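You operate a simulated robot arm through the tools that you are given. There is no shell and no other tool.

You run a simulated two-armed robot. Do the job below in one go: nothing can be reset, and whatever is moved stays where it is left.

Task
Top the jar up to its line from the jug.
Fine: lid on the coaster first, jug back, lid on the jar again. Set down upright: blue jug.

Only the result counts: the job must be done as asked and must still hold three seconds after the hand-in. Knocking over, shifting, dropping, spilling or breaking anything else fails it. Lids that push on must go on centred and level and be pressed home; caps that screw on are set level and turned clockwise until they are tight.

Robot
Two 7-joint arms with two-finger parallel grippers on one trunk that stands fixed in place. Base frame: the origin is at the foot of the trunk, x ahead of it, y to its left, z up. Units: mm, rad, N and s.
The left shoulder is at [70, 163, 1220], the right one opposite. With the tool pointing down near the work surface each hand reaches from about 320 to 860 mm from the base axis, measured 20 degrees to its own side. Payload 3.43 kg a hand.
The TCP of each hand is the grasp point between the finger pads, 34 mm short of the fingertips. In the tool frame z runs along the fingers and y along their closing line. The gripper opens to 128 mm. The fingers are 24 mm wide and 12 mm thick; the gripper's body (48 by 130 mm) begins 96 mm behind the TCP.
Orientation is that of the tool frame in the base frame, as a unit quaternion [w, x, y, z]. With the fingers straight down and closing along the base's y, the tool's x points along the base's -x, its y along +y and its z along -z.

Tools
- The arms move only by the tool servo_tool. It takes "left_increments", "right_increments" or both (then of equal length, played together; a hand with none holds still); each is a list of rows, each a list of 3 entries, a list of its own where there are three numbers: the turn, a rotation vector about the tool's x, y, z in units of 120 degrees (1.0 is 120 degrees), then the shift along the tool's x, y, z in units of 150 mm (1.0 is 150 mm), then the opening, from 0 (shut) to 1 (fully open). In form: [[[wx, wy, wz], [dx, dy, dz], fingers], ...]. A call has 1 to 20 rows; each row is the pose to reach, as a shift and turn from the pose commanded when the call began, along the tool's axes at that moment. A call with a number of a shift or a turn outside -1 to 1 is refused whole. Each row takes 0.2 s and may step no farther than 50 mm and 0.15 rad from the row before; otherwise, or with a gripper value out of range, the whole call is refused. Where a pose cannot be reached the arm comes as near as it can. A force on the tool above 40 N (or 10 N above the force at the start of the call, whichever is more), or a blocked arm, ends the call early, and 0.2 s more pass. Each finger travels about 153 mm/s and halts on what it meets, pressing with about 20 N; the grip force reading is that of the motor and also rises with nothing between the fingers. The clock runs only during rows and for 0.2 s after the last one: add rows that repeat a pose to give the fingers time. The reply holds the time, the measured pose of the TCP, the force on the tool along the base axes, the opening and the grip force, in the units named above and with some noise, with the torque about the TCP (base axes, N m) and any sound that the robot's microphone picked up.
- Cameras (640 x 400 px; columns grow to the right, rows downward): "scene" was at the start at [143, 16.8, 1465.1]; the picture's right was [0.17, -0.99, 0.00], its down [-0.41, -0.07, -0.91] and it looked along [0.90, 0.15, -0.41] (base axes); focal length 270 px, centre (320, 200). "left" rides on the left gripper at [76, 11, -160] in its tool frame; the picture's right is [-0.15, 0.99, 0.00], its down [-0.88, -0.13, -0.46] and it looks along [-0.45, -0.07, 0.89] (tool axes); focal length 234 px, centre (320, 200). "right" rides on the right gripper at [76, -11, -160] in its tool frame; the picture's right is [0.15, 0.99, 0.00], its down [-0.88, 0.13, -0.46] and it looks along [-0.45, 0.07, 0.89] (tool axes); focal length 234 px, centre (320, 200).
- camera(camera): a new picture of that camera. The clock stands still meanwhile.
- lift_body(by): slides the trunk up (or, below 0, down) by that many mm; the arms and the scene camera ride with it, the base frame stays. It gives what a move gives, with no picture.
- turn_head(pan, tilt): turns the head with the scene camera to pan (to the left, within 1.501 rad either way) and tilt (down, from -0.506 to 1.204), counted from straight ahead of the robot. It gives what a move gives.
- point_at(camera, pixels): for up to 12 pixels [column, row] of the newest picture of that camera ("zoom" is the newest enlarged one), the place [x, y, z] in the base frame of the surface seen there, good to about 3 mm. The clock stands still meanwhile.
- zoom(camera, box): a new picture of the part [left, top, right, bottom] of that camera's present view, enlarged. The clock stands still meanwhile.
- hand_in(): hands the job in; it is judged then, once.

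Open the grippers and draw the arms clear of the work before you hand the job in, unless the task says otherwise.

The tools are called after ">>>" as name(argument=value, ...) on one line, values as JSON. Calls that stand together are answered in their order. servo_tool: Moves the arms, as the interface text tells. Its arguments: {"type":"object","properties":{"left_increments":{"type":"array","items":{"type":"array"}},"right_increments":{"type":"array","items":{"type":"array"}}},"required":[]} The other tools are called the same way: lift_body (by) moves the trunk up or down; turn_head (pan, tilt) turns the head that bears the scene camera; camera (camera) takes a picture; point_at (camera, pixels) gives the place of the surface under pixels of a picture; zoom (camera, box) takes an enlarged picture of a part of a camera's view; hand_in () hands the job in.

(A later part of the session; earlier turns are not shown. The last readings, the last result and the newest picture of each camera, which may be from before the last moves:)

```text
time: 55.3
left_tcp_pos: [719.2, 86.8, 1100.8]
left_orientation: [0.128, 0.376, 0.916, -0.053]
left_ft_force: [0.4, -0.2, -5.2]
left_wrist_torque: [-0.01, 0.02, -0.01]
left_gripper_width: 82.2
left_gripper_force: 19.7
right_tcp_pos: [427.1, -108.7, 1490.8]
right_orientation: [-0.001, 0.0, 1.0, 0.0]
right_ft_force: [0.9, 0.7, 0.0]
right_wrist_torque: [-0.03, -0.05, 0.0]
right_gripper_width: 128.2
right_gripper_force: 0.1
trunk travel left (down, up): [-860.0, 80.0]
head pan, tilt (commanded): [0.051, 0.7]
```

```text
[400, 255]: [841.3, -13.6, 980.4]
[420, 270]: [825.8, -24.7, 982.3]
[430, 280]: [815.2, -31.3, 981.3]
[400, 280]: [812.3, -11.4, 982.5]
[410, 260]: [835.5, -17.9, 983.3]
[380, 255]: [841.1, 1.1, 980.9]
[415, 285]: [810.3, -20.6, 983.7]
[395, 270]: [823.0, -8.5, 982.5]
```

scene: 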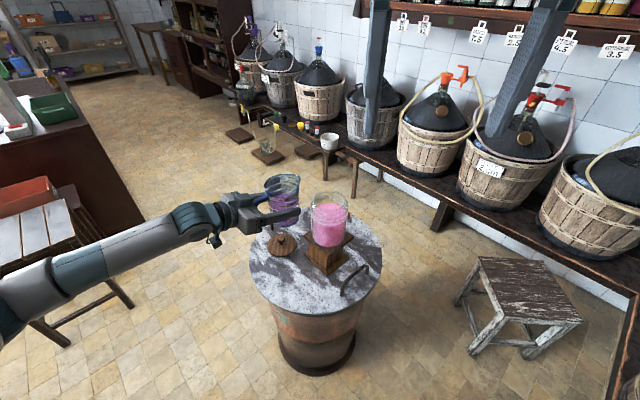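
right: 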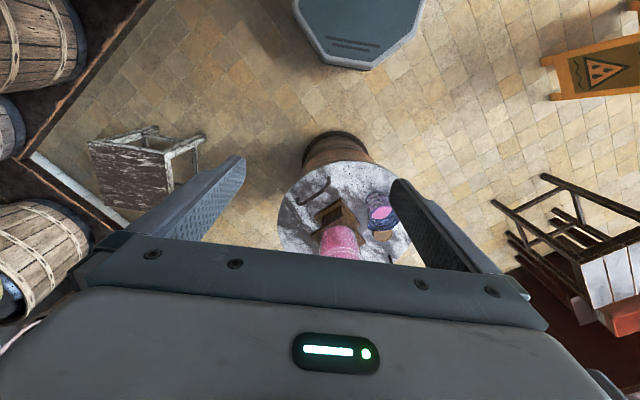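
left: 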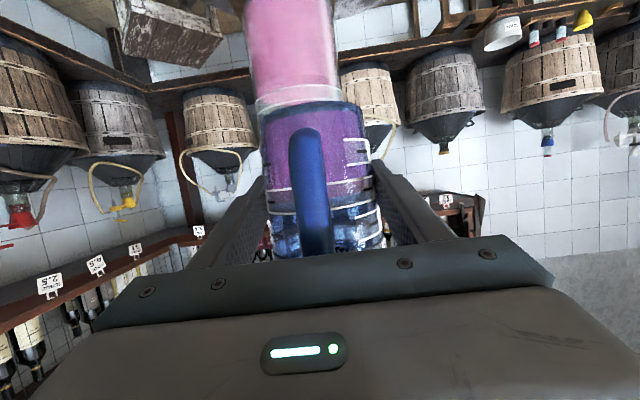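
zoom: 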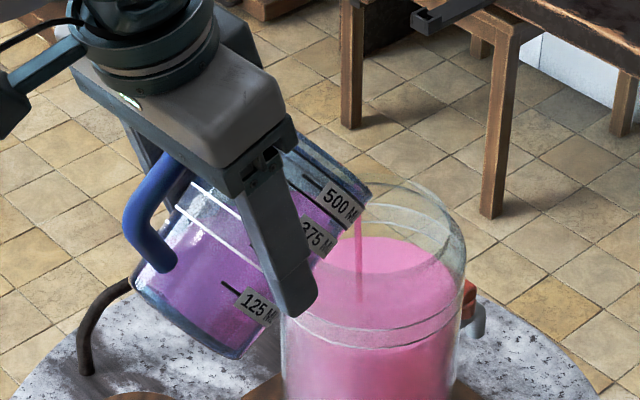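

Level ≈982; stream still lands well inside at (358,300). I hold at 54° for another ~2 s.

>>> servo_tool(left_increments=[[[0, 0, 0], [0, 0, 0], 0.4], [[0, 0, 0], [0, 0, 0], 0.4], [[0, 0, 0], [0, 0, 0], 0.4], [[0, 0, 0], [0, 0, 0], 0.4], [[0, 0, 0], [0, 0, 0], 0.4], [[0, 0, 0], [0, 0, 0], 0.4], [[0, 0, 0], [0, 0, 0], 0.4], [[0, 0, 0], [0, 0, 0], 0.4]])

>>> zoom(camera="scene", box=[255, 155, 383, 235])

>>> point_at(camera="zoom", pixels=[[400, 255], [420, 270], [430, 280], [400, 280], [410, 260], [380, 255], [415, 285], [395, 270]])

```text
time: 57.1
left_tcp_pos: [720.1, 86.9, 1101.1]
left_orientation: [0.128, 0.375, 0.917, -0.052]
left_ft_force: [0.2, -1.2, -5.4]
left_wrist_torque: [0.0, -0.02, -0.01]
left_gripper_width: 82.4
left_gripper_force: 20.0
right_tcp_pos: [427.3, -107.3, 1492.0]
right_orientation: [0.0, 0.0, 1.0, 0.0]
right_ft_force: [-0.3, -0.1, -0.5]
right_wrist_torque: [0.0, 0.03, -0.02]
right_gripper_width: 127.8
right_gripper_force: 0.1
trunk travel left (down, up): [-860.0, 80.0]
head pan, tilt (commanded): [0.051, 0.7]
```

```text
5.00 times, centred on (319, 195) of scene
```

zoom: 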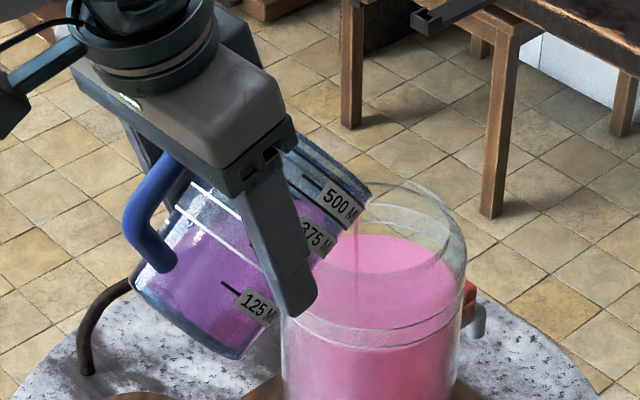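

```text
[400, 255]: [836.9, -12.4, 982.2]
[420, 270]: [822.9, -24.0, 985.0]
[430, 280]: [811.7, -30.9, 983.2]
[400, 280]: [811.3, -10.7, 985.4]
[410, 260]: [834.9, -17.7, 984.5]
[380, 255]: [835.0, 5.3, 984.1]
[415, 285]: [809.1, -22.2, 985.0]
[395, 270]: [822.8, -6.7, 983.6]
```

Level ≈984, stream thinning. I tilt to 58° and hold ~1.4 s.

>>> servo_tool(left_increments=[[[0, 0.0167, 0], [-0.0117, 0, -0.0189], 0.4], [[0, 0.0333, 0], [-0.0233, 0, -0.0377], 0.4], [[0, 0.0333, 0], [-0.0233, 0, -0.0377], 0.4], [[0, 0.0333, 0], [-0.0233, 0, -0.0377], 0.4], [[0, 0.0333, 0], [-0.0233, 0, -0.0377], 0.4], [[0, 0.0333, 0], [-0.0233, 0, -0.0377], 0.4], [[0, 0.0333, 0], [-0.0233, 0, -0.0377], 0.4]])

>>> zoom(camera="scene", box=[255, 155, 383, 235])

>>> point_at(camera="zoom", pixels=[[400, 255], [420, 270], [430, 280], [400, 280], [410, 260], [380, 255], [415, 285], [395, 270]])

```text
time: 58.7
left_tcp_pos: [720.6, 85.7, 1107.9]
left_orientation: [0.095, 0.377, 0.92, -0.041]
left_ft_force: [0.2, -0.3, -4.8]
left_wrist_torque: [-0.01, 0.01, -0.02]
left_gripper_width: 82.2
left_gripper_force: 20.0
right_tcp_pos: [429.1, -106.2, 1491.9]
right_orientation: [0.0, 0.0, 1.0, 0.0]
right_ft_force: [0.2, 0.2, -0.5]
right_wrist_torque: [0.0, 0.02, 0.03]
right_gripper_width: 127.9
right_gripper_force: 0.0
trunk travel left (down, up): [-860.0, 80.0]
head pan, tilt (commanded): [0.051, 0.7]
```

```text
5.00 times, centred on (319, 195) of scene
```

zoom: 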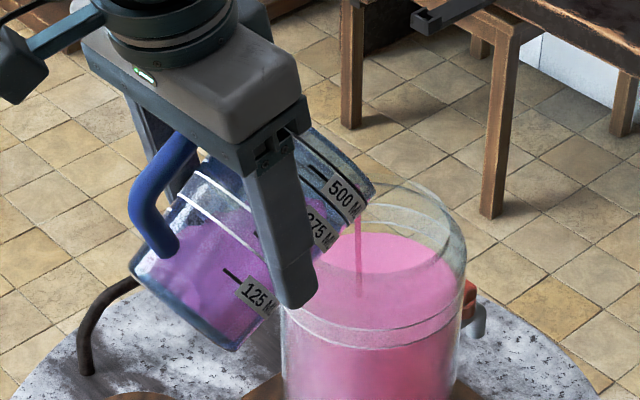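

```text
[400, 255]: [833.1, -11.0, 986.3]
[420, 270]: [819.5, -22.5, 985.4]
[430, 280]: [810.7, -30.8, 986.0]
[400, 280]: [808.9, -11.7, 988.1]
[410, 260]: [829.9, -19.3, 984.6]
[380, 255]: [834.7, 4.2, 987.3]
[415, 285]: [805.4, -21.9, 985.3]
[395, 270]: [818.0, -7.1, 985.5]
```

Level ≈986. Stream lands at (358,295). I tilt to 62° and hold ~1.8 s.

>>> servo_tool(left_increments=[[[0, 0.0167, 0], [-0.0115, 0, -0.019], 0.4], [[0, 0.0333, 0], [-0.0231, 0, -0.038], 0.4], [[0, 0.0333, 0], [-0.0231, 0, -0.038], 0.4], [[0, 0.0333, 0], [-0.0231, 0, -0.038], 0.4], [[0, 0.0333, 0], [-0.0231, 0, -0.038], 0.4], [[0, 0.0333, 0], [-0.0231, 0, -0.038], 0.4], [[0, 0.0333, 0], [-0.0231, 0, -0.038], 0.4], [[0, 0.0333, 0], [-0.0231, 0, -0.038], 0.4]])

>>> zoom(camera="scene", box=[255, 155, 383, 235])

>>> point_at(camera="zoom", pixels=[[400, 255], [420, 270], [430, 280], [400, 280], [410, 260], [380, 255], [415, 285], [395, 270]])

```text
time: 60.5
left_tcp_pos: [720.8, 83.4, 1114.7]
left_orientation: [0.064, 0.378, 0.923, -0.026]
left_ft_force: [-0.4, 0.1, -4.8]
left_wrist_torque: [-0.03, -0.04, -0.02]
left_gripper_width: 82.4
left_gripper_force: 19.7
right_tcp_pos: [430.1, -107.9, 1490.8]
right_orientation: [0.001, 0.0, 1.0, -0.001]
right_ft_force: [0.1, 0.2, 0.6]
right_wrist_torque: [-0.03, 0.02, -0.01]
right_gripper_width: 128.0
right_gripper_force: 0.0
trunk travel left (down, up): [-860.0, 80.0]
head pan, tilt (commanded): [0.051, 0.7]
```

```text
5.00 times, centred on (319, 195) of scene
```

zoom: 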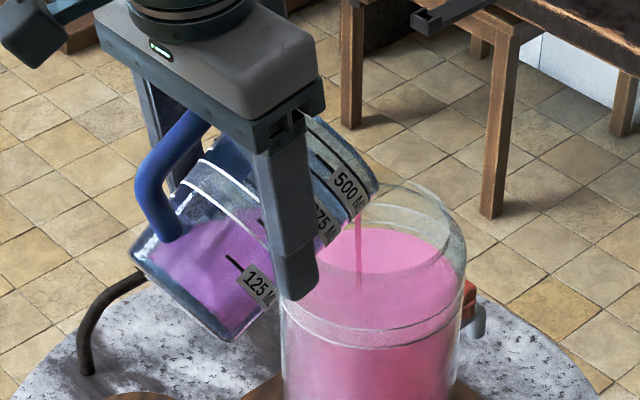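

```text
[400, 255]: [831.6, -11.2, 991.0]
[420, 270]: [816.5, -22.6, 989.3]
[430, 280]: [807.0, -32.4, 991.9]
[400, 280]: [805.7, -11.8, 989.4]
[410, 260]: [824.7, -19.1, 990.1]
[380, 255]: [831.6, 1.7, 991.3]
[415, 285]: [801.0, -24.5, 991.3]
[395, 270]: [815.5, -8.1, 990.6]
```

Level ≈990.6; target ≈998. I hold at 62° for another ~1.2 s.

>>> servo_tool(left_increments=[[[0, 0, 0], [0, 0, 0], 0.4], [[0, 0, 0], [0, 0, 0], 0.4], [[0, 0, 0], [0, 0, 0], 0.4], [[0, 0, 0], [0, 0, 0], 0.4], [[0, 0, 0], [0, 0, 0], 0.4]])

>>> zoom(camera="scene", box=[255, 155, 383, 235])

>>> point_at(camera="zoom", pixels=[[400, 255], [420, 270], [430, 280], [400, 280], [410, 260], [380, 255], [415, 285], [395, 270], [380, 340], [380, 318]])

```text
time: 61.7
left_tcp_pos: [721.9, 84.4, 1115.1]
left_orientation: [0.064, 0.378, 0.923, -0.026]
left_ft_force: [-0.1, -0.1, -3.4]
left_wrist_torque: [0.01, 0.0, -0.01]
left_gripper_width: 82.2
left_gripper_force: 19.5
right_tcp_pos: [429.0, -105.9, 1491.3]
right_orientation: [0.0, 0.0, 1.0, -0.001]
right_ft_force: [0.8, 0.8, 0.1]
right_wrist_torque: [-0.02, 0.0, 0.0]
right_gripper_width: 128.0
right_gripper_force: 0.1
trunk travel left (down, up): [-860.0, 80.0]
head pan, tilt (commanded): [0.051, 0.7]
```

```text
5.00 times, centred on (319, 195) of scene
```

zoom: 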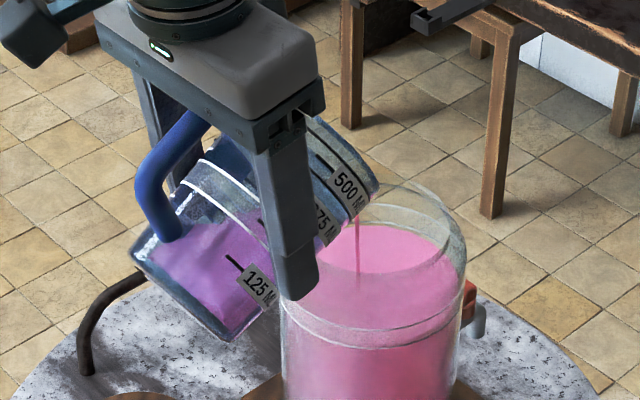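

```text
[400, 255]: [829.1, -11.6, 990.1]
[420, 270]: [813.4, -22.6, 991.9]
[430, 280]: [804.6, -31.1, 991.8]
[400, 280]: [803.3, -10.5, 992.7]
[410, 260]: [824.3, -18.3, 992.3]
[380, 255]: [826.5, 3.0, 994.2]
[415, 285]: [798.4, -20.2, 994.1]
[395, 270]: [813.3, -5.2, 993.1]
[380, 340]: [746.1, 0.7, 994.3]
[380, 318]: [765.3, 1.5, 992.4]
```

Level ≈992.5. Flow is modest, so before adding more I get a precise reading of the two rings at the jar front.

>>> zoom(camera="scene", box=[310, 200, 358, 230])

```text
13.33 times, centred on (334, 215) of scene
```

zoom: 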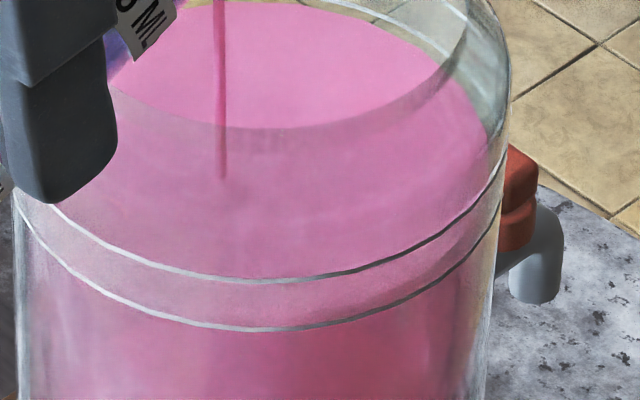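

I measure ring pixels: upper (250,281), (330,276), (420,240); lower (250,329), (330,324), (430,283).

>>> point_at(camera="zoom", pixels=[[250, 281], [330, 276], [420, 241], [150, 263], [250, 329], [330, 325], [430, 285], [150, 308], [250, 300], [250, 345], [300, 305], [350, 220]])

```text
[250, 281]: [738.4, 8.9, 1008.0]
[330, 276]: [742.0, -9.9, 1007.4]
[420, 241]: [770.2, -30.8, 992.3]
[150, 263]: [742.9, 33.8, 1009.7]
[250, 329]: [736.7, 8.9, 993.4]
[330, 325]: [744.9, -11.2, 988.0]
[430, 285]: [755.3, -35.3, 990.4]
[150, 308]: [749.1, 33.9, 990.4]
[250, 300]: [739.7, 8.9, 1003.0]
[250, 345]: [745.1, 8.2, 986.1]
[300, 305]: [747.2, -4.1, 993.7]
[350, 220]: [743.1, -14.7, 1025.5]
```

Rings sit at z≈1007.5 and ≈991.5, so the band's middle is ≈999; level is 992.5. I tilt to 65° and hold ~1.2 s.

>>> servo_tool(left_increments=[[[0, 0.0125, 0], [-0.0085, 0, -0.0142], 0.4], [[0, 0.025, 0], [-0.0171, 0, -0.0284], 0.4], [[0, 0.025, 0], [-0.0171, 0, -0.0284], 0.4], [[0, 0.025, 0], [-0.0171, 0, -0.0284], 0.4], [[0, 0.025, 0], [-0.0171, 0, -0.0284], 0.4]])

>>> zoom(camera="scene", box=[255, 155, 383, 235])

>>> point_at(camera="zoom", pixels=[[400, 255], [420, 270], [430, 280], [400, 280], [410, 260], [380, 255], [415, 285], [395, 270], [400, 245], [385, 240], [410, 275], [390, 285]])

```text
time: 62.9
left_tcp_pos: [723.3, 82.4, 1118.3]
left_orientation: [0.04, 0.379, 0.925, -0.016]
left_ft_force: [-0.2, 0.6, -3.5]
left_wrist_torque: [-0.03, -0.04, -0.02]
left_gripper_width: 82.4
left_gripper_force: 20.1
right_tcp_pos: [428.6, -108.2, 1492.2]
right_orientation: [0.0, -0.001, 1.0, -0.001]
right_ft_force: [-0.3, -0.3, 0.2]
right_wrist_torque: [-0.01, 0.02, -0.03]
right_gripper_width: 128.0
right_gripper_force: 0.0
trunk travel left (down, up): [-860.0, 80.0]
head pan, tilt (commanded): [0.051, 0.7]
```

```text
5.00 times, centred on (319, 195) of scene
```

zoom: 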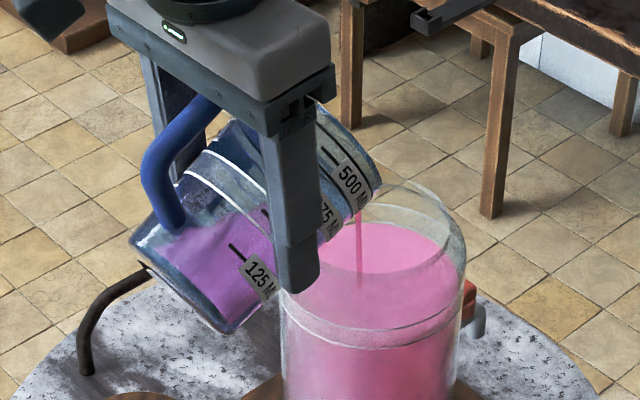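

```text
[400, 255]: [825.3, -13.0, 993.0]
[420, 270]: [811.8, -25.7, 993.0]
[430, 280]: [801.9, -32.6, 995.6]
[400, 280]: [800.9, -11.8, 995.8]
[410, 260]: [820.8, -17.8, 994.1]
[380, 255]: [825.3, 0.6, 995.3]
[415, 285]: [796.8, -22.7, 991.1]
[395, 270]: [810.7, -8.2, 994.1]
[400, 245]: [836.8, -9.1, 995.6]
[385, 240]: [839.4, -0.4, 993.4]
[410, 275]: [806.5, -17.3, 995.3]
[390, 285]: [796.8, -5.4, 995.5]
```

Level ≈994.3. I hold ~1 s more.

>>> servo_tool(left_increments=[[[0, 0, 0], [0, 0, 0], 0.4], [[0, 0, 0], [0, 0, 0], 0.4], [[0, 0, 0], [0, 0, 0], 0.4], [[0, 0, 0], [0, 0, 0], 0.4]])

>>> zoom(camera="scene", box=[255, 155, 383, 235])

>>> point_at(camera="zoom", pixels=[[400, 255], [420, 270], [430, 280], [400, 280], [410, 260], [380, 255], [415, 285], [395, 270], [400, 245], [385, 240], [410, 275], [390, 285]])

```text
time: 63.9
left_tcp_pos: [722.6, 82.9, 1119.3]
left_orientation: [0.04, 0.379, 0.925, -0.016]
left_ft_force: [0.3, -0.8, -3.8]
left_wrist_torque: [-0.04, 0.02, -0.01]
left_gripper_width: 82.4
left_gripper_force: 20.5
right_tcp_pos: [427.9, -108.1, 1490.7]
right_orientation: [0.0, 0.0, 1.0, -0.001]
right_ft_force: [-0.3, 0.2, -0.2]
right_wrist_torque: [0.0, -0.01, -0.01]
right_gripper_width: 128.1
right_gripper_force: 0.1
trunk travel left (down, up): [-860.0, 80.0]
head pan, tilt (commanded): [0.051, 0.7]
```

```text
5.00 times, centred on (319, 195) of scene
```

zoom: 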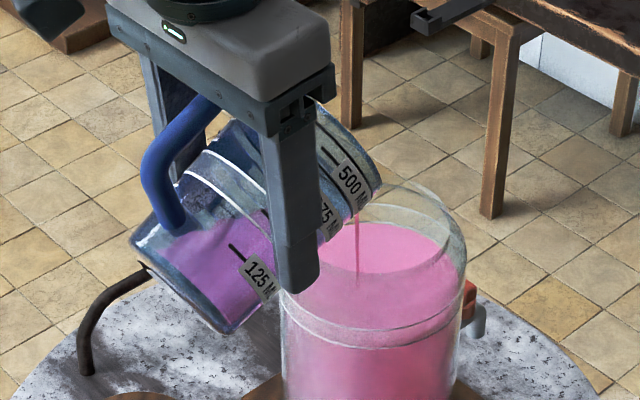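

```text
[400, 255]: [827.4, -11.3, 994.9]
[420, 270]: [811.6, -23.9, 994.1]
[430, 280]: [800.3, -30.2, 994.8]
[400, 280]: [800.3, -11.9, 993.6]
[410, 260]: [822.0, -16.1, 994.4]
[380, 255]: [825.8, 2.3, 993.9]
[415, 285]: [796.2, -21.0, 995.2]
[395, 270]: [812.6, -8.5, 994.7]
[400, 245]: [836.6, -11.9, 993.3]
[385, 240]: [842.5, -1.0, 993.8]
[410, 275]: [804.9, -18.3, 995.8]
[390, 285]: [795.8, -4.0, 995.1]
```

Flow has nearly dried at 65° (level ≈994.5). I tilt to 68° and hold ~1 s.

>>> servo_tool(left_increments=[[[0, 0.0125, 0], [-0.0086, 0, -0.0143], 0.4], [[0, 0.025, 0], [-0.0172, 0, -0.0286], 0.4], [[0, 0.025, 0], [-0.0172, 0, -0.0286], 0.4], [[0, 0.025, 0], [-0.0172, 0, -0.0286], 0.4], [[0, 0.025, 0], [-0.0172, 0, -0.0286], 0.4]])

>>> zoom(camera="scene", box=[255, 155, 383, 235])

>>> point_at(camera="zoom", pixels=[[400, 255], [420, 270], [430, 280], [400, 280], [410, 260], [380, 255], [415, 285], [395, 270], [400, 245], [385, 240], [410, 275], [390, 285]])

```text
time: 65.1
left_tcp_pos: [725.6, 80.4, 1123.2]
left_orientation: [0.015, 0.378, 0.926, -0.006]
left_ft_force: [-0.5, 0.3, -4.2]
left_wrist_torque: [-0.01, -0.01, -0.02]
left_gripper_width: 82.6
left_gripper_force: 20.4
right_tcp_pos: [428.1, -107.7, 1491.4]
right_orientation: [-0.001, -0.001, 1.0, -0.001]
right_ft_force: [0.1, 0.4, 0.1]
right_wrist_torque: [0.0, 0.0, 0.0]
right_gripper_width: 128.1
right_gripper_force: 0.1
trunk travel left (down, up): [-860.0, 80.0]
head pan, tilt (commanded): [0.051, 0.7]
```

```text
5.00 times, centred on (319, 195) of scene
```

zoom: 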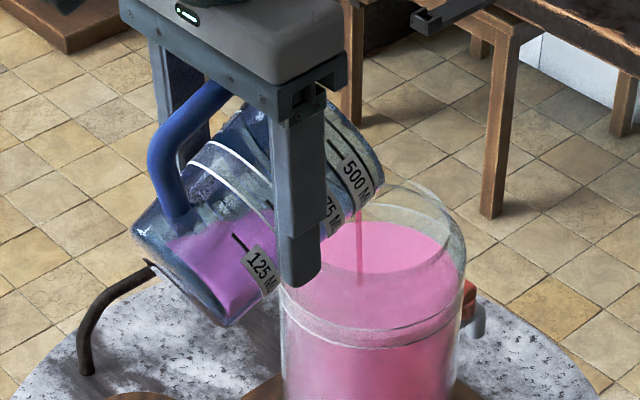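

```text
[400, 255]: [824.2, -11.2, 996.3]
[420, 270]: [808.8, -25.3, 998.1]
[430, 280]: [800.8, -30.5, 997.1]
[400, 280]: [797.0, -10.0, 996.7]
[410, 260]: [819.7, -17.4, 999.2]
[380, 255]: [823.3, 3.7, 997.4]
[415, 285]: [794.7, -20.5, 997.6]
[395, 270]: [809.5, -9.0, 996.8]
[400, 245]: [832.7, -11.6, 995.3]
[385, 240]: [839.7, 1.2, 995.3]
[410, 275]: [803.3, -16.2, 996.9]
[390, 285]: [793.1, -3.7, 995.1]
```

Level ≈996.8. I hold ~0.6 s more, then check again.

>>> servo_tool(left_increments=[[[0, 0, 0], [0, 0, 0], 0.4], [[0, 0, 0], [0, 0, 0], 0.4]])

>>> zoom(camera="scene", box=[255, 155, 383, 235])

>>> point_at(camera="zoom", pixels=[[400, 255], [420, 270], [430, 280], [400, 280], [410, 260], [380, 255], [415, 285], [395, 270], [400, 245], [385, 240], [410, 275], [390, 285]])

```text
time: 65.7
left_tcp_pos: [725.7, 80.5, 1122.8]
left_orientation: [0.015, 0.379, 0.925, -0.007]
left_ft_force: [0.2, -0.3, -3.3]
left_wrist_torque: [0.02, 0.02, -0.04]
left_gripper_width: 82.4
left_gripper_force: 19.9
right_tcp_pos: [428.9, -107.4, 1491.7]
right_orientation: [0.0, -0.001, 1.0, 0.0]
right_ft_force: [-0.5, 0.4, 0.0]
right_wrist_torque: [0.02, 0.0, 0.01]
right_gripper_width: 128.1
right_gripper_force: 0.1
trunk travel left (down, up): [-860.0, 80.0]
head pan, tilt (commanded): [0.051, 0.7]
```

```text
5.00 times, centred on (319, 195) of scene
```

zoom: 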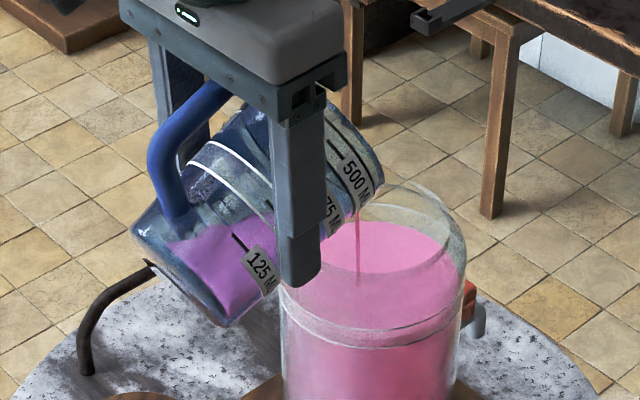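

```text
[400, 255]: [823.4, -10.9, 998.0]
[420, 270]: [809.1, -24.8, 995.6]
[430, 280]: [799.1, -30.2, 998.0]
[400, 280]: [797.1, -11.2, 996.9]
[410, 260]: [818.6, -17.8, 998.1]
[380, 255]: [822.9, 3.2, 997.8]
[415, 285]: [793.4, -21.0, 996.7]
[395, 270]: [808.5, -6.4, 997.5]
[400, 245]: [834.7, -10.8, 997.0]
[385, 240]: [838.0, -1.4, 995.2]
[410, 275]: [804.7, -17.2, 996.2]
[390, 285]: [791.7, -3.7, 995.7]
```

Level ≈997.2 and the stream is thinning. I tilt 1.5° more and hold ~0.8 s.

>>> servo_tool(left_increments=[[[0, 0.0125, 0], [-0.0085, 0, -0.0144], 0.4], [[0, 0.0125, 0], [-0.0085, 0, -0.0144], 0.4], [[0, 0.0125, 0], [-0.0085, 0, -0.0144], 0.4]])

>>> zoom(camera="scene", box=[255, 155, 383, 235])

>>> point_at(camera="zoom", pixels=[[400, 255], [420, 270], [430, 280], [400, 280], [410, 260], [380, 255], [415, 285], [395, 270], [400, 245], [385, 240], [410, 275], [390, 285]])

```text
time: 66.5
left_tcp_pos: [725.3, 80.9, 1127.6]
left_orientation: [0.003, 0.377, 0.926, -0.003]
left_ft_force: [0.0, -0.3, -4.0]
left_wrist_torque: [0.03, 0.02, -0.05]
left_gripper_width: 82.5
left_gripper_force: 20.0
right_tcp_pos: [429.3, -107.6, 1491.0]
right_orientation: [0.001, 0.0, 1.0, 0.0]
right_ft_force: [-0.7, -0.4, 0.1]
right_wrist_torque: [0.01, -0.02, -0.01]
right_gripper_width: 127.9
right_gripper_force: 0.0
trunk travel left (down, up): [-860.0, 80.0]
head pan, tilt (commanded): [0.051, 0.7]
```

```text
5.00 times, centred on (319, 195) of scene
```

zoom: 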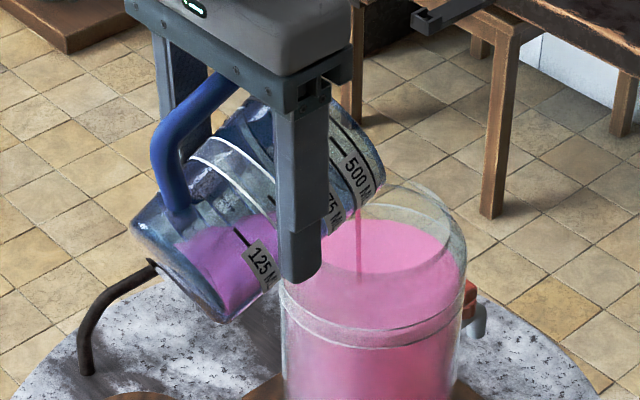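

```text
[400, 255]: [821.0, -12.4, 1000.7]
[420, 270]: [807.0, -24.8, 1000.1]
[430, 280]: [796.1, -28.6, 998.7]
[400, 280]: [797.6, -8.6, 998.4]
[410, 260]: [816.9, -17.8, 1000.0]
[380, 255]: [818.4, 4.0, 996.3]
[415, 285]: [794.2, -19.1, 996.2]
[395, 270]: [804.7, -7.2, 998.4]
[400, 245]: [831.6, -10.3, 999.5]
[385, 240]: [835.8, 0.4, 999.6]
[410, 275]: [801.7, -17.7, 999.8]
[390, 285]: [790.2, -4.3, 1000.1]
```

Level ≈999.0, the middle of the band. I tilt back promptly to 30° keeping the spout over the mouth so any last drops fall into the jar.

>>> servo_tool(left_increments=[[[0, -0.0625, 0], [0.0353, 0, 0.022], 0.4], [[0, -0.1292, 0], [0.062, 0, 0.0267], 0.4], [[0, -0.1958, 0], [0.0767, 0, 0], 0.4], [[0, -0.2625, 0], [0.0787, 0, -0.033], 0.4], [[0, -0.3292, 0], [0.0687, 0, -0.0427], 0.4], [[0, -0.3292, 0], [0.0687, 0, -0.0427], 0.4], [[0, -0.3292, 0], [0.0687, 0, -0.0427], 0.4], [[0, -0.3292, 0], [0.0687, 0, -0.0427], 0.4]])

>>> zoom(camera="scene", box=[255, 155, 383, 235])

>>> point_at(camera="zoom", pixels=[[400, 255], [420, 270], [430, 280], [400, 280], [410, 260], [380, 255], [415, 285], [395, 270], [400, 245], [385, 240], [410, 275], [390, 285]])

```text
time: 68.3
left_tcp_pos: [718.2, 88.4, 1131.3]
left_orientation: [0.316, 0.356, 0.87, -0.13]
left_ft_force: [0.5, 0.2, -2.8]
left_wrist_torque: [-0.02, 0.0, -0.02]
left_gripper_width: 82.6
left_gripper_force: 19.9
right_tcp_pos: [428.5, -107.0, 1491.3]
right_orientation: [0.0, -0.001, 1.0, 0.0]
right_ft_force: [-0.6, 1.2, 0.3]
right_wrist_torque: [0.0, 0.01, -0.01]
right_gripper_width: 127.5
right_gripper_force: 0.1
trunk travel left (down, up): [-860.0, 80.0]
head pan, tilt (commanded): [0.051, 0.7]
```

```text
5.00 times, centred on (319, 195) of scene
```

zoom: 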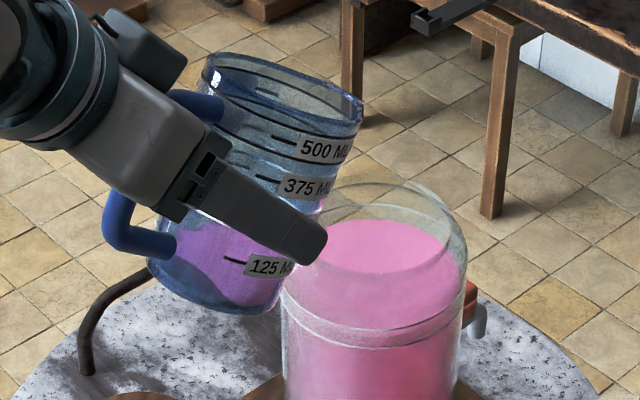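

```text
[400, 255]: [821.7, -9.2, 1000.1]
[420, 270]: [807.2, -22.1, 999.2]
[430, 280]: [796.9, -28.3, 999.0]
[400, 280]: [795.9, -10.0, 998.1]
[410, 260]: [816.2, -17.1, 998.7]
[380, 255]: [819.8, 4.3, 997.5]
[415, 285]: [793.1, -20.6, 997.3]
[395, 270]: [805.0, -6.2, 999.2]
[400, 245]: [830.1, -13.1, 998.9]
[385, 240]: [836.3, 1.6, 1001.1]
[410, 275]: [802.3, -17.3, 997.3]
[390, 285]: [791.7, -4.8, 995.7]
```

Level ≈998.5 and the flow has stopped. I zoom at the rings to verify the liquid edge sits between them.

>>> zoom(camera="scene", box=[310, 195, 358, 230])

```text
11.43 times, centred on (334, 212) of scene
```

zoom: 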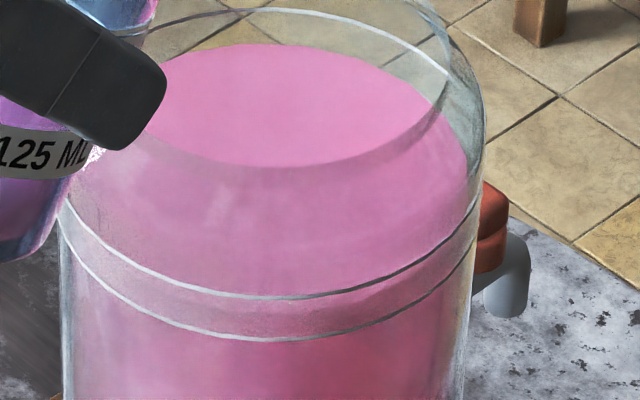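

The upper ring shows above the surface at the back and the liquid edge lies between the rings at the front. I slide the jug back away from the jar to above its old place.

>>> servo_tool(left_increments=[[[0, 0, 0], [0.05, 0.022, -0.041], 0.4], [[0, 0, 0], [0.12, 0.054, -0.1], 0.4], [[0, 0, 0], [0.18, 0.081, -0.15], 0.4], [[0, 0, 0], [0.24, 0.108, -0.2], 0.4], [[0, 0, 0], [0.296, 0.134, -0.248], 0.4], [[0, 0, 0], [0.296, 0.134, -0.248], 0.4]])

>>> servo_tool(left_increments=[[[0, -0.04, 0], [0, 0, 0], 0.4], [[0, -0.08, 0], [0, 0, 0], 0.4], [[0, -0.12, 0], [0, 0, 0], 0.4], [[0, -0.16, 0], [0, 0, 0], 0.4], [[0, -0.2, 0], [0, 0, 0], 0.4], [[0, -0.23, 0], [0, 0, 0], 0.4], [[0, -0.25, 0], [0, 0, 0], 0.4], [[0, -0.25, 0], [0, 0, 0], 0.4]])

>>> zoom(camera="scene", box=[239, 155, 383, 245])

```text
time: 69.7
left_tcp_pos: [691.4, 141.4, 1131.8]
left_orientation: [0.316, 0.355, 0.87, -0.13]
left_ft_force: [-0.5, -0.4, -3.1]
left_wrist_torque: [0.04, -0.04, 0.02]
left_gripper_width: 82.4
left_gripper_force: 20.1
right_tcp_pos: [427.9, -107.8, 1491.1]
right_orientation: [0.0, 0.0, 1.0, 0.0]
right_ft_force: [-1.1, -0.4, 0.6]
right_wrist_torque: [0.03, -0.02, -0.01]
right_gripper_width: 128.0
right_gripper_force: 0.0
trunk travel left (down, up): [-860.0, 80.0]
head pan, tilt (commanded): [0.051, 0.7]
```

```text
time: 71.5
left_tcp_pos: [691.9, 143.4, 1132.6]
left_orientation: [0.531, 0.31, 0.758, -0.218]
left_ft_force: [0.3, -0.9, -3.0]
left_wrist_torque: [0.04, 0.02, 0.04]
left_gripper_width: 82.1
left_gripper_force: 20.4
right_tcp_pos: [429.0, -108.5, 1491.1]
right_orientation: [-0.001, 0.0, 1.0, -0.001]
right_ft_force: [-0.1, -0.4, -0.9]
right_wrist_torque: [-0.02, 0.01, 0.0]
right_gripper_width: 128.0
right_gripper_force: 0.1
trunk travel left (down, up): [-860.0, 80.0]
head pan, tilt (commanded): [0.051, 0.7]
```

```text
4.44 times, centred on (311, 200) of scene
```

zoom: 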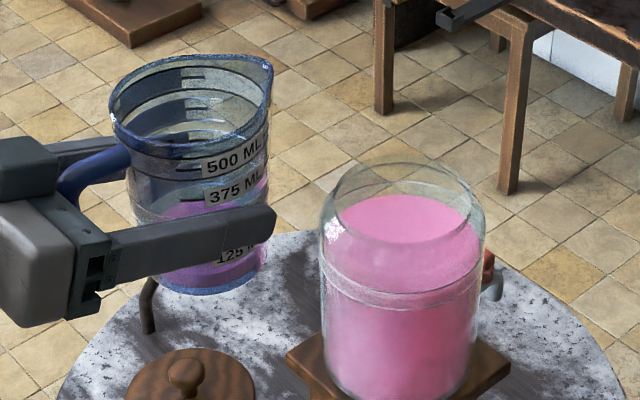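

The jug is upright again, hand orientation equal to the grasp. I measure rim points to make sure it did not slip, then lower by trunk.

>>> point_at(camera="zoom", pixels=[[270, 68], [112, 115], [190, 153], [240, 58], [70, 190]])

>>> lift_body(by=-298)

>>> turn_head(pan=0.08, tilt=0.45)

>>> zoom(camera="scene", box=[210, 200, 370, 310])

```text
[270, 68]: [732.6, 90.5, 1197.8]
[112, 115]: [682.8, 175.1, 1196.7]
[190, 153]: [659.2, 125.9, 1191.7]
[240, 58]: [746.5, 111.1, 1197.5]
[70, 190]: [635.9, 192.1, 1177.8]
```

```text
time: 74.5
left_tcp_pos: [690.5, 142.0, 834.8]
left_orientation: [0.53, 0.31, 0.758, -0.217]
left_ft_force: [0.3, 0.1, -3.0]
left_wrist_torque: [-0.02, -0.01, -0.01]
left_gripper_width: 82.1
left_gripper_force: 20.0
right_tcp_pos: [428.4, -107.7, 1193.1]
right_orientation: [0.0, -0.001, 1.0, 0.001]
right_ft_force: [0.0, 0.9, 0.6]
right_wrist_torque: [0.01, 0.0, -0.02]
right_gripper_width: 127.5
right_gripper_force: 0.1
trunk travel left (down, up): [-562.0, 378.0]
head pan, tilt (commanded): [0.051, 0.7]
```

```text
time: 75.2
left_tcp_pos: [691.6, 141.8, 834.2]
left_orientation: [0.53, 0.31, 0.759, -0.216]
left_ft_force: [0.4, -0.3, -3.5]
left_wrist_torque: [-0.02, -0.01, -0.01]
left_gripper_width: 82.3
left_gripper_force: 19.6
right_tcp_pos: [427.7, -107.7, 1192.0]
right_orientation: [0.0, 0.0, 1.0, 0.001]
right_ft_force: [0.0, 0.2, 0.3]
right_wrist_torque: [0.0, -0.03, 0.0]
right_gripper_width: 127.9
right_gripper_force: 0.1
trunk travel left (down, up): [-562.0, 378.0]
head pan, tilt (commanded): [0.08, 0.45]
```

```text
3.64 times, centred on (290, 255) of scene
```

zoom: 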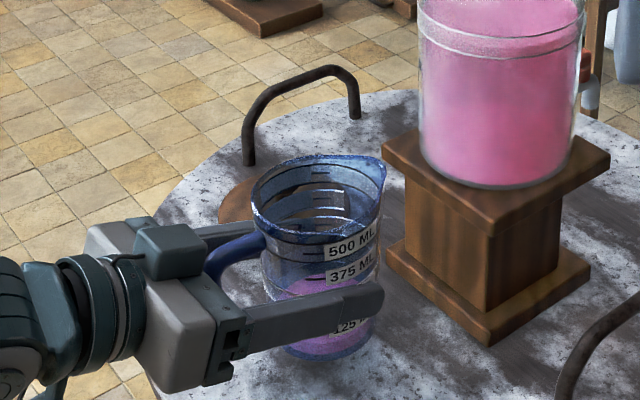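

Jug hangs ≈24 mm above its spot, clear of lid and pedestal. I lower 19 mm, then creep to contact.

>>> servo_tool(left_increments=[[[0, 0, 0], [0.03, 0, 0.011], 0.4], [[0, 0, 0], [0.06, 0, 0.022], 0.4], [[0, 0, 0], [0.09, 0, 0.033], 0.4], [[0, 0, 0], [0.119, 0, 0.0433], 0.4], [[0, 0, 0], [0.119, 0, 0.0433], 0.4]])

>>> servo_tool(left_increments=[[[0, 0, 0], [0.0063, 0, 0.0023], 0.4], [[0, 0, 0], [0.0126, 0, 0.0046], 0.4], [[0, 0, 0], [0.0126, 0, 0.0046], 0.4]])

```text
time: 76.4
left_tcp_pos: [690.5, 142.0, 815.1]
left_orientation: [0.531, 0.31, 0.758, -0.218]
left_ft_force: [0.3, -0.2, -1.7]
left_wrist_torque: [0.01, 0.02, 0.0]
left_gripper_width: 82.1
left_gripper_force: 19.8
right_tcp_pos: [427.9, -106.7, 1192.9]
right_orientation: [0.0, 0.0, 1.0, 0.0]
right_ft_force: [-0.3, 0.2, -0.3]
right_wrist_torque: [0.01, -0.01, -0.03]
right_gripper_width: 127.8
right_gripper_force: 0.1
trunk travel left (down, up): [-562.0, 378.0]
head pan, tilt (commanded): [0.08, 0.45]
```

```text
time: 77.2
left_tcp_pos: [691.2, 142.8, 813.0]
left_orientation: [0.531, 0.31, 0.758, -0.218]
left_ft_force: [0.6, -0.3, -4.0]
left_wrist_torque: [-0.01, 0.01, -0.02]
left_gripper_width: 82.4
left_gripper_force: 19.4
right_tcp_pos: [428.6, -107.9, 1192.9]
right_orientation: [0.0, 0.0, 1.0, 0.0]
right_ft_force: [-0.2, 0.0, 0.3]
right_wrist_torque: [0.01, 0.01, -0.01]
right_gripper_width: 127.8
right_gripper_force: 0.0
trunk travel left (down, up): [-562.0, 378.0]
head pan, tilt (commanded): [0.08, 0.45]
```

Not yet in contact (−4 N still hanging) at 813. I creep another 2 mm.

>>> servo_tool(left_increments=[[[0, 0, 0], [0.0063, 0, 0.0023], 0.4], [[0, 0, 0], [0.0126, 0, 0.0046], 0.4], [[0, 0, 0], [0.0126, 0, 0.0046], 0.4]])

```text
time: 78.0
left_tcp_pos: [691.2, 142.4, 811.5]
left_orientation: [0.531, 0.31, 0.758, -0.218]
left_ft_force: [-0.4, 1.2, -2.6]
left_wrist_torque: [0.09, 0.01, 0.01]
left_gripper_width: 82.4
left_gripper_force: 20.2
right_tcp_pos: [428.7, -107.5, 1192.3]
right_orientation: [0.0, 0.0, 1.0, -0.001]
right_ft_force: [0.8, -0.1, -0.3]
right_wrist_torque: [0.02, -0.02, -0.02]
right_gripper_width: 128.2
right_gripper_force: 0.0
trunk travel left (down, up): [-562.0, 378.0]
head pan, tilt (commanded): [0.08, 0.45]
```

>>> servo_tool(left_increments=[[[0, 0, 0], [0.0063, 0, 0.0023], 0.4], [[0, 0, 0], [0.0063, 0, 0.0023], 0.4]])

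```text
time: 78.6
left_tcp_pos: [690.9, 141.9, 811.2]
left_orientation: [0.53, 0.311, 0.758, -0.217]
left_ft_force: [1.2, 1.5, 1.5]
left_wrist_torque: [0.14, 0.01, -0.03]
left_gripper_width: 82.4
left_gripper_force: 20.2
right_tcp_pos: [429.3, -107.0, 1193.2]
right_orientation: [0.0, 0.0, 1.0, 0.001]
right_ft_force: [0.8, 0.4, -0.4]
right_wrist_torque: [0.0, 0.01, 0.01]
right_gripper_width: 128.2
right_gripper_force: 0.1
trunk travel left (down, up): [-562.0, 378.0]
head pan, tilt (commanded): [0.08, 0.45]
```

The table now carries the jug (force turned to +1.5 N at z=811, same as at the grasp). I open the fingers gently to ~110 mm.

>>> servo_tool(left_increments=[[[0, 0, 0], [0, 0, 0], 0.66], [[0, 0, 0], [0, 0, 0], 0.7], [[0, 0, 0], [0, 0, 0], 0.76], [[0, 0, 0], [0, 0, 0], 0.82], [[0, 0, 0], [0, 0, 0], 0.86], [[0, 0, 0], [0, 0, 0], 0.86]])

>>> zoom(camera="scene", box=[210, 200, 370, 310])

>>> zoom(camera="left", box=[200, 60, 460, 280])

```text
time: 80.0
left_tcp_pos: [690.4, 141.9, 810.6]
left_orientation: [0.53, 0.31, 0.758, -0.217]
left_ft_force: [0.2, 0.4, -0.3]
left_wrist_torque: [0.01, -0.01, 0.01]
left_gripper_width: 110.3
left_gripper_force: 0.0
right_tcp_pos: [427.8, -107.9, 1193.4]
right_orientation: [-0.001, 0.0, 1.0, 0.0]
right_ft_force: [-0.5, -0.8, 0.8]
right_wrist_torque: [-0.02, 0.01, -0.02]
right_gripper_width: 128.0
right_gripper_force: 0.0
trunk travel left (down, up): [-562.0, 378.0]
head pan, tilt (commanded): [0.08, 0.45]
```

```text
3.64 times, centred on (290, 255) of scene
```

zoom: 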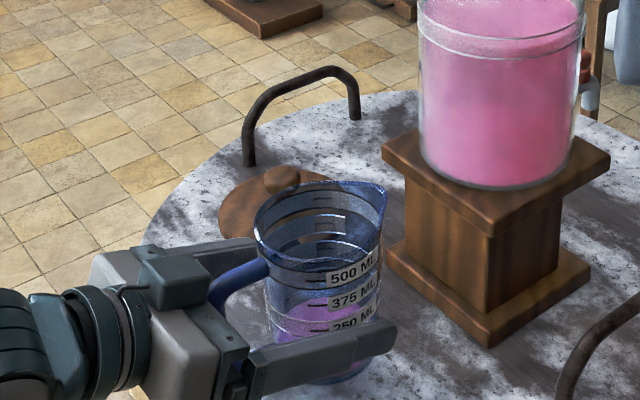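

```text
1.82 times, centred on (330, 170) of left
```

zoom: 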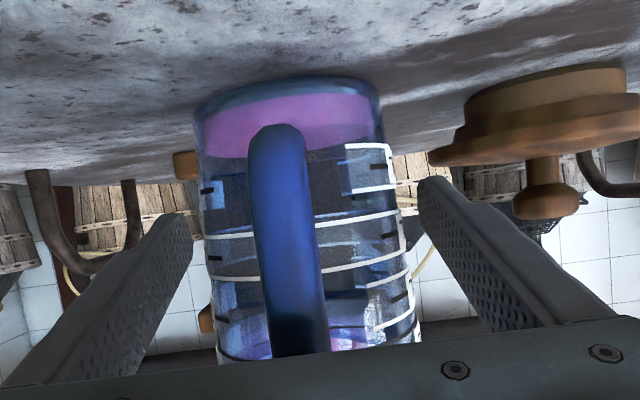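

Jug stands upright, fingers free on both sides. I retreat 110 mm horizontally backward along the jug's axis line.

>>> servo_tool(left_increments=[[[0, 0, 0], [0.04, 0, -0.11], 0.86], [[0, 0, 0], [0.1, 0, -0.275], 0.86], [[0, 0, 0], [0.15, 0, -0.413], 0.86], [[0, 0, 0], [0.2, 0, -0.55], 0.86], [[0, 0, 0], [0.251, 0, -0.689], 0.86], [[0, 0, 0], [0.251, 0, -0.689], 0.86]])

>>> zoom(camera="scene", box=[190, 200, 350, 310])

```text
time: 81.4
left_tcp_pos: [611.9, 218.9, 810.1]
left_orientation: [0.531, 0.31, 0.759, -0.217]
left_ft_force: [-0.2, -0.2, 0.5]
left_wrist_torque: [0.0, 0.01, -0.05]
left_gripper_width: 110.3
left_gripper_force: 0.1
right_tcp_pos: [429.3, -107.3, 1193.6]
right_orientation: [0.0, 0.0, 1.0, 0.0]
right_ft_force: [0.2, 0.3, -0.4]
right_wrist_torque: [0.03, 0.02, -0.04]
right_gripper_width: 128.0
right_gripper_force: 0.1
trunk travel left (down, up): [-562.0, 378.0]
head pan, tilt (commanded): [0.08, 0.45]
```

```text
3.64 times, centred on (270, 255) of scene
```

zoom: 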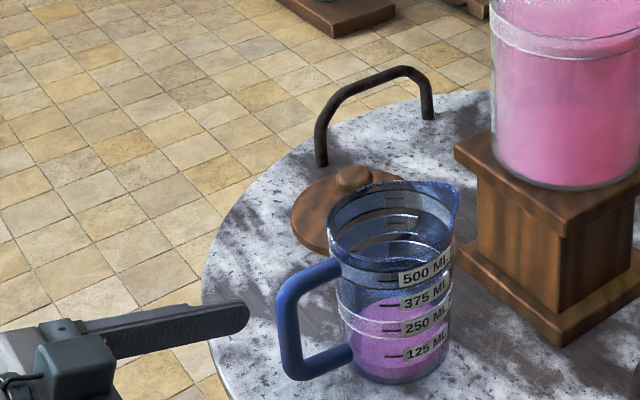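

Jug stands back at its spot. I raise the hand 117 mm vertically (reverse of the approach path).

>>> servo_tool(left_increments=[[[0, 0, 0], [-0.18, 0, -0.066], 0.86], [[0, 0, 0], [-0.36, 0, -0.132], 0.86], [[0, 0, 0], [-0.545, 0, -0.198], 0.86], [[0, 0, 0], [-0.727, 0, -0.265], 0.86], [[0, 0, 0], [-0.727, 0, -0.265], 0.86]])

>>> lift_body(by=100)

```text
time: 82.6
left_tcp_pos: [611.3, 221.1, 926.6]
left_orientation: [0.531, 0.31, 0.759, -0.217]
left_ft_force: [-0.1, 0.1, 0.0]
left_wrist_torque: [0.02, 0.01, 0.0]
left_gripper_width: 110.2
left_gripper_force: 0.1
right_tcp_pos: [427.8, -106.4, 1193.3]
right_orientation: [0.0, 0.0, 1.0, -0.001]
right_ft_force: [-0.2, 0.0, -0.2]
right_wrist_torque: [-0.03, 0.01, 0.03]
right_gripper_width: 128.0
right_gripper_force: 0.0
trunk travel left (down, up): [-562.0, 378.0]
head pan, tilt (commanded): [0.08, 0.45]
```

```text
time: 84.0
left_tcp_pos: [613.5, 219.6, 1026.1]
left_orientation: [0.53, 0.31, 0.759, -0.217]
left_ft_force: [0.9, -0.3, -0.1]
left_wrist_torque: [0.0, 0.0, -0.01]
left_gripper_width: 110.1
left_gripper_force: 0.1
right_tcp_pos: [427.8, -107.2, 1293.8]
right_orientation: [0.0, 0.0, 1.0, 0.0]
right_ft_force: [0.4, 0.2, 0.1]
right_wrist_torque: [0.0, 0.0, -0.04]
right_gripper_width: 128.1
right_gripper_force: 0.1
trunk travel left (down, up): [-662.0, 278.0]
head pan, tilt (commanded): [0.08, 0.45]
```

Hand is at (613,220,1026), well above the jug. I rotate the fingers back to pointing straight down.

>>> servo_tool(left_increments=[[[0, 0.065, 0], [0, 0, 0], 0.6], [[0, 0.13, 0], [0, 0, 0], 0.6], [[0, 0.195, 0], [0, 0, 0], 0.6], [[0, 0.26, 0], [0, 0, 0], 0.6], [[0, 0.325, 0], [0, 0, 0], 0.6], [[0, 0.39, 0], [0, 0, 0], 0.6], [[0, 0.455, 0], [0, 0, 0], 0.6], [[0, 0.52, 0], [0, 0, 0], 0.6], [[0, 0.583, 0], [0, 0, 0], 0.6], [[0, 0.583, 0], [0, 0, 0], 0.6]])

>>> servo_tool(left_increments=[[[0, 0, -0.062], [0, 0, 0], 0.6], [[0, 0, -0.124], [0, 0, 0], 0.6], [[0, 0, -0.186], [0, 0, 0], 0.6], [[0, 0, -0.248], [0, 0, 0], 0.6], [[0, 0, -0.31], [0, 0, 0], 0.6], [[0, 0, -0.371], [0, 0, 0], 0.6], [[0, 0, -0.371], [0, 0, 0], 0.6]])

```text
time: 86.2
left_tcp_pos: [612.7, 220.1, 1026.8]
left_orientation: [0.0, 0.379, 0.925, 0.0]
left_ft_force: [-0.1, -0.1, 0.1]
left_wrist_torque: [-0.01, -0.02, -0.01]
left_gripper_width: 76.7
left_gripper_force: 0.1
right_tcp_pos: [427.6, -107.6, 1293.7]
right_orientation: [0.0, 0.0, 1.0, 0.0]
right_ft_force: [0.3, 0.1, 0.1]
right_wrist_torque: [-0.04, 0.0, 0.0]
right_gripper_width: 127.8
right_gripper_force: 0.1
trunk travel left (down, up): [-662.0, 278.0]
head pan, tilt (commanded): [0.08, 0.45]
```

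```text
time: 87.8
left_tcp_pos: [612.6, 220.8, 1027.9]
left_orientation: [0.0, -0.001, 1.0, 0.0]
left_ft_force: [-0.1, -1.4, 0.6]
left_wrist_torque: [-0.02, 0.02, 0.03]
left_gripper_width: 76.9
left_gripper_force: 0.1
right_tcp_pos: [427.1, -107.0, 1293.0]
right_orientation: [0.0, -0.001, 1.0, 0.0]
right_ft_force: [0.4, 1.0, 0.4]
right_wrist_torque: [-0.01, 0.02, 0.01]
right_gripper_width: 127.7
right_gripper_force: 0.2
trunk travel left (down, up): [-662.0, 278.0]
head pan, tilt (commanded): [0.08, 0.45]
```

Hand points down again. I check the jar level and the scene before fetching the lid.

>>> camera(camera="scene")

>>> zoom(camera="scene", box=[290, 190, 386, 260])

```text
taken
```

scene: 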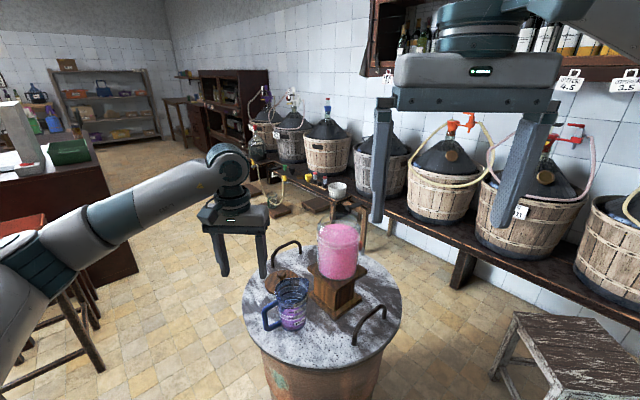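

```text
5.71 times, centred on (338, 225) of scene
```

zoom: 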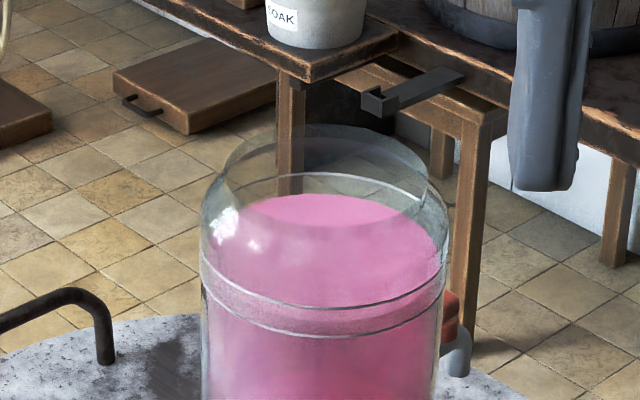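

Level sits between the two rings. I now move the hand back over the lid at (825, 190).

>>> servo_tool(left_increments=[[[0, 0, 0], [-0.235, -0.033, 0], 0.6], [[0, 0, 0], [-0.47, -0.067, 0], 0.6], [[0, 0, 0], [-0.71, -0.1, 0], 0.6]])

>>> servo_tool(left_increments=[[[0, 0, 0], [-0.235, -0.033, 0.1], 0.6], [[0, 0, 0], [-0.47, -0.067, 0.2], 0.6], [[0, 0, 0], [-0.7, -0.1, 0.3], 0.6], [[0, 0, 0], [-0.7, -0.1, 0.3], 0.6]])

>>> camera(camera="left")

```text
time: 88.6
left_tcp_pos: [720.3, 203.9, 1025.7]
left_orientation: [-0.001, 0.0, 1.0, 0.0]
left_ft_force: [-0.3, 0.0, 0.0]
left_wrist_torque: [-0.01, -0.01, 0.0]
left_gripper_width: 76.6
left_gripper_force: 0.0
right_tcp_pos: [429.4, -107.9, 1292.5]
right_orientation: [0.0, 0.001, 1.0, -0.001]
right_ft_force: [-0.4, -0.6, 0.3]
right_wrist_torque: [0.04, 0.03, 0.03]
right_gripper_width: 128.0
right_gripper_force: 0.0
trunk travel left (down, up): [-662.0, 278.0]
head pan, tilt (commanded): [0.08, 0.45]
```

```text
time: 89.6
left_tcp_pos: [823.7, 190.8, 982.1]
left_orientation: [0.001, 0.0, 1.0, 0.0]
left_ft_force: [0.0, 0.9, -0.2]
left_wrist_torque: [-0.02, -0.04, 0.03]
left_gripper_width: 76.6
left_gripper_force: 0.1
right_tcp_pos: [427.7, -106.5, 1292.7]
right_orientation: [0.0, 0.0, 1.0, 0.0]
right_ft_force: [-0.8, 0.6, 0.3]
right_wrist_torque: [-0.02, -0.03, 0.01]
right_gripper_width: 128.5
right_gripper_force: 0.0
trunk travel left (down, up): [-662.0, 278.0]
head pan, tilt (commanded): [0.08, 0.45]
```

```text
taken
```

left: 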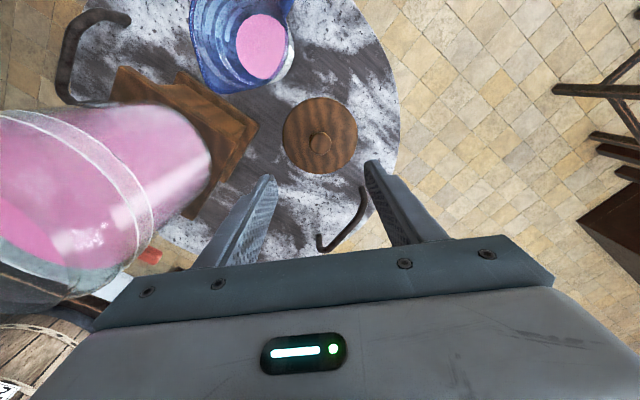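

Lid at (320,135), centred column. I lower the trunk 100 mm and re-measure the knob.

>>> lift_body(by=-100)

>>> zoom(camera="left", box=[260, 90, 380, 210])

```text
time: 90.9
left_tcp_pos: [823.6, 190.5, 881.0]
left_orientation: [0.001, 0.0, 1.0, 0.0]
left_ft_force: [-0.3, 0.4, 0.5]
left_wrist_torque: [0.0, -0.01, 0.01]
left_gripper_width: 76.8
left_gripper_force: 0.0
right_tcp_pos: [427.9, -108.3, 1194.6]
right_orientation: [0.001, 0.0, 1.0, 0.0]
right_ft_force: [-0.7, 0.8, 0.1]
right_wrist_torque: [0.02, 0.01, -0.01]
right_gripper_width: 128.2
right_gripper_force: 0.0
trunk travel left (down, up): [-562.0, 378.0]
head pan, tilt (commanded): [0.08, 0.45]
```

```text
3.33 times, centred on (320, 150) of left
```

zoom: 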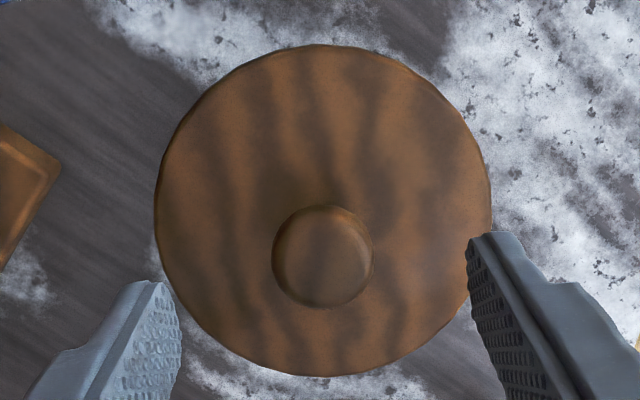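

>>> point_at(camera="zoom", pixels=[[322, 257], [275, 250], [370, 250], [322, 210], [322, 303], [160, 210], [488, 210], [322, 50], [322, 370], [330, 150]])

```text
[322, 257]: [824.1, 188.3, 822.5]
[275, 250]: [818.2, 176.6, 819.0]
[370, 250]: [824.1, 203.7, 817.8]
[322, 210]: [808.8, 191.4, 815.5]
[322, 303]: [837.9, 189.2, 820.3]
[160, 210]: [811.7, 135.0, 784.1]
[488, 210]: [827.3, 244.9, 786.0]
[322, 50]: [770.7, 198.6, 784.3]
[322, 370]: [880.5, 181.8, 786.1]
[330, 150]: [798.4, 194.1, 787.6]
```

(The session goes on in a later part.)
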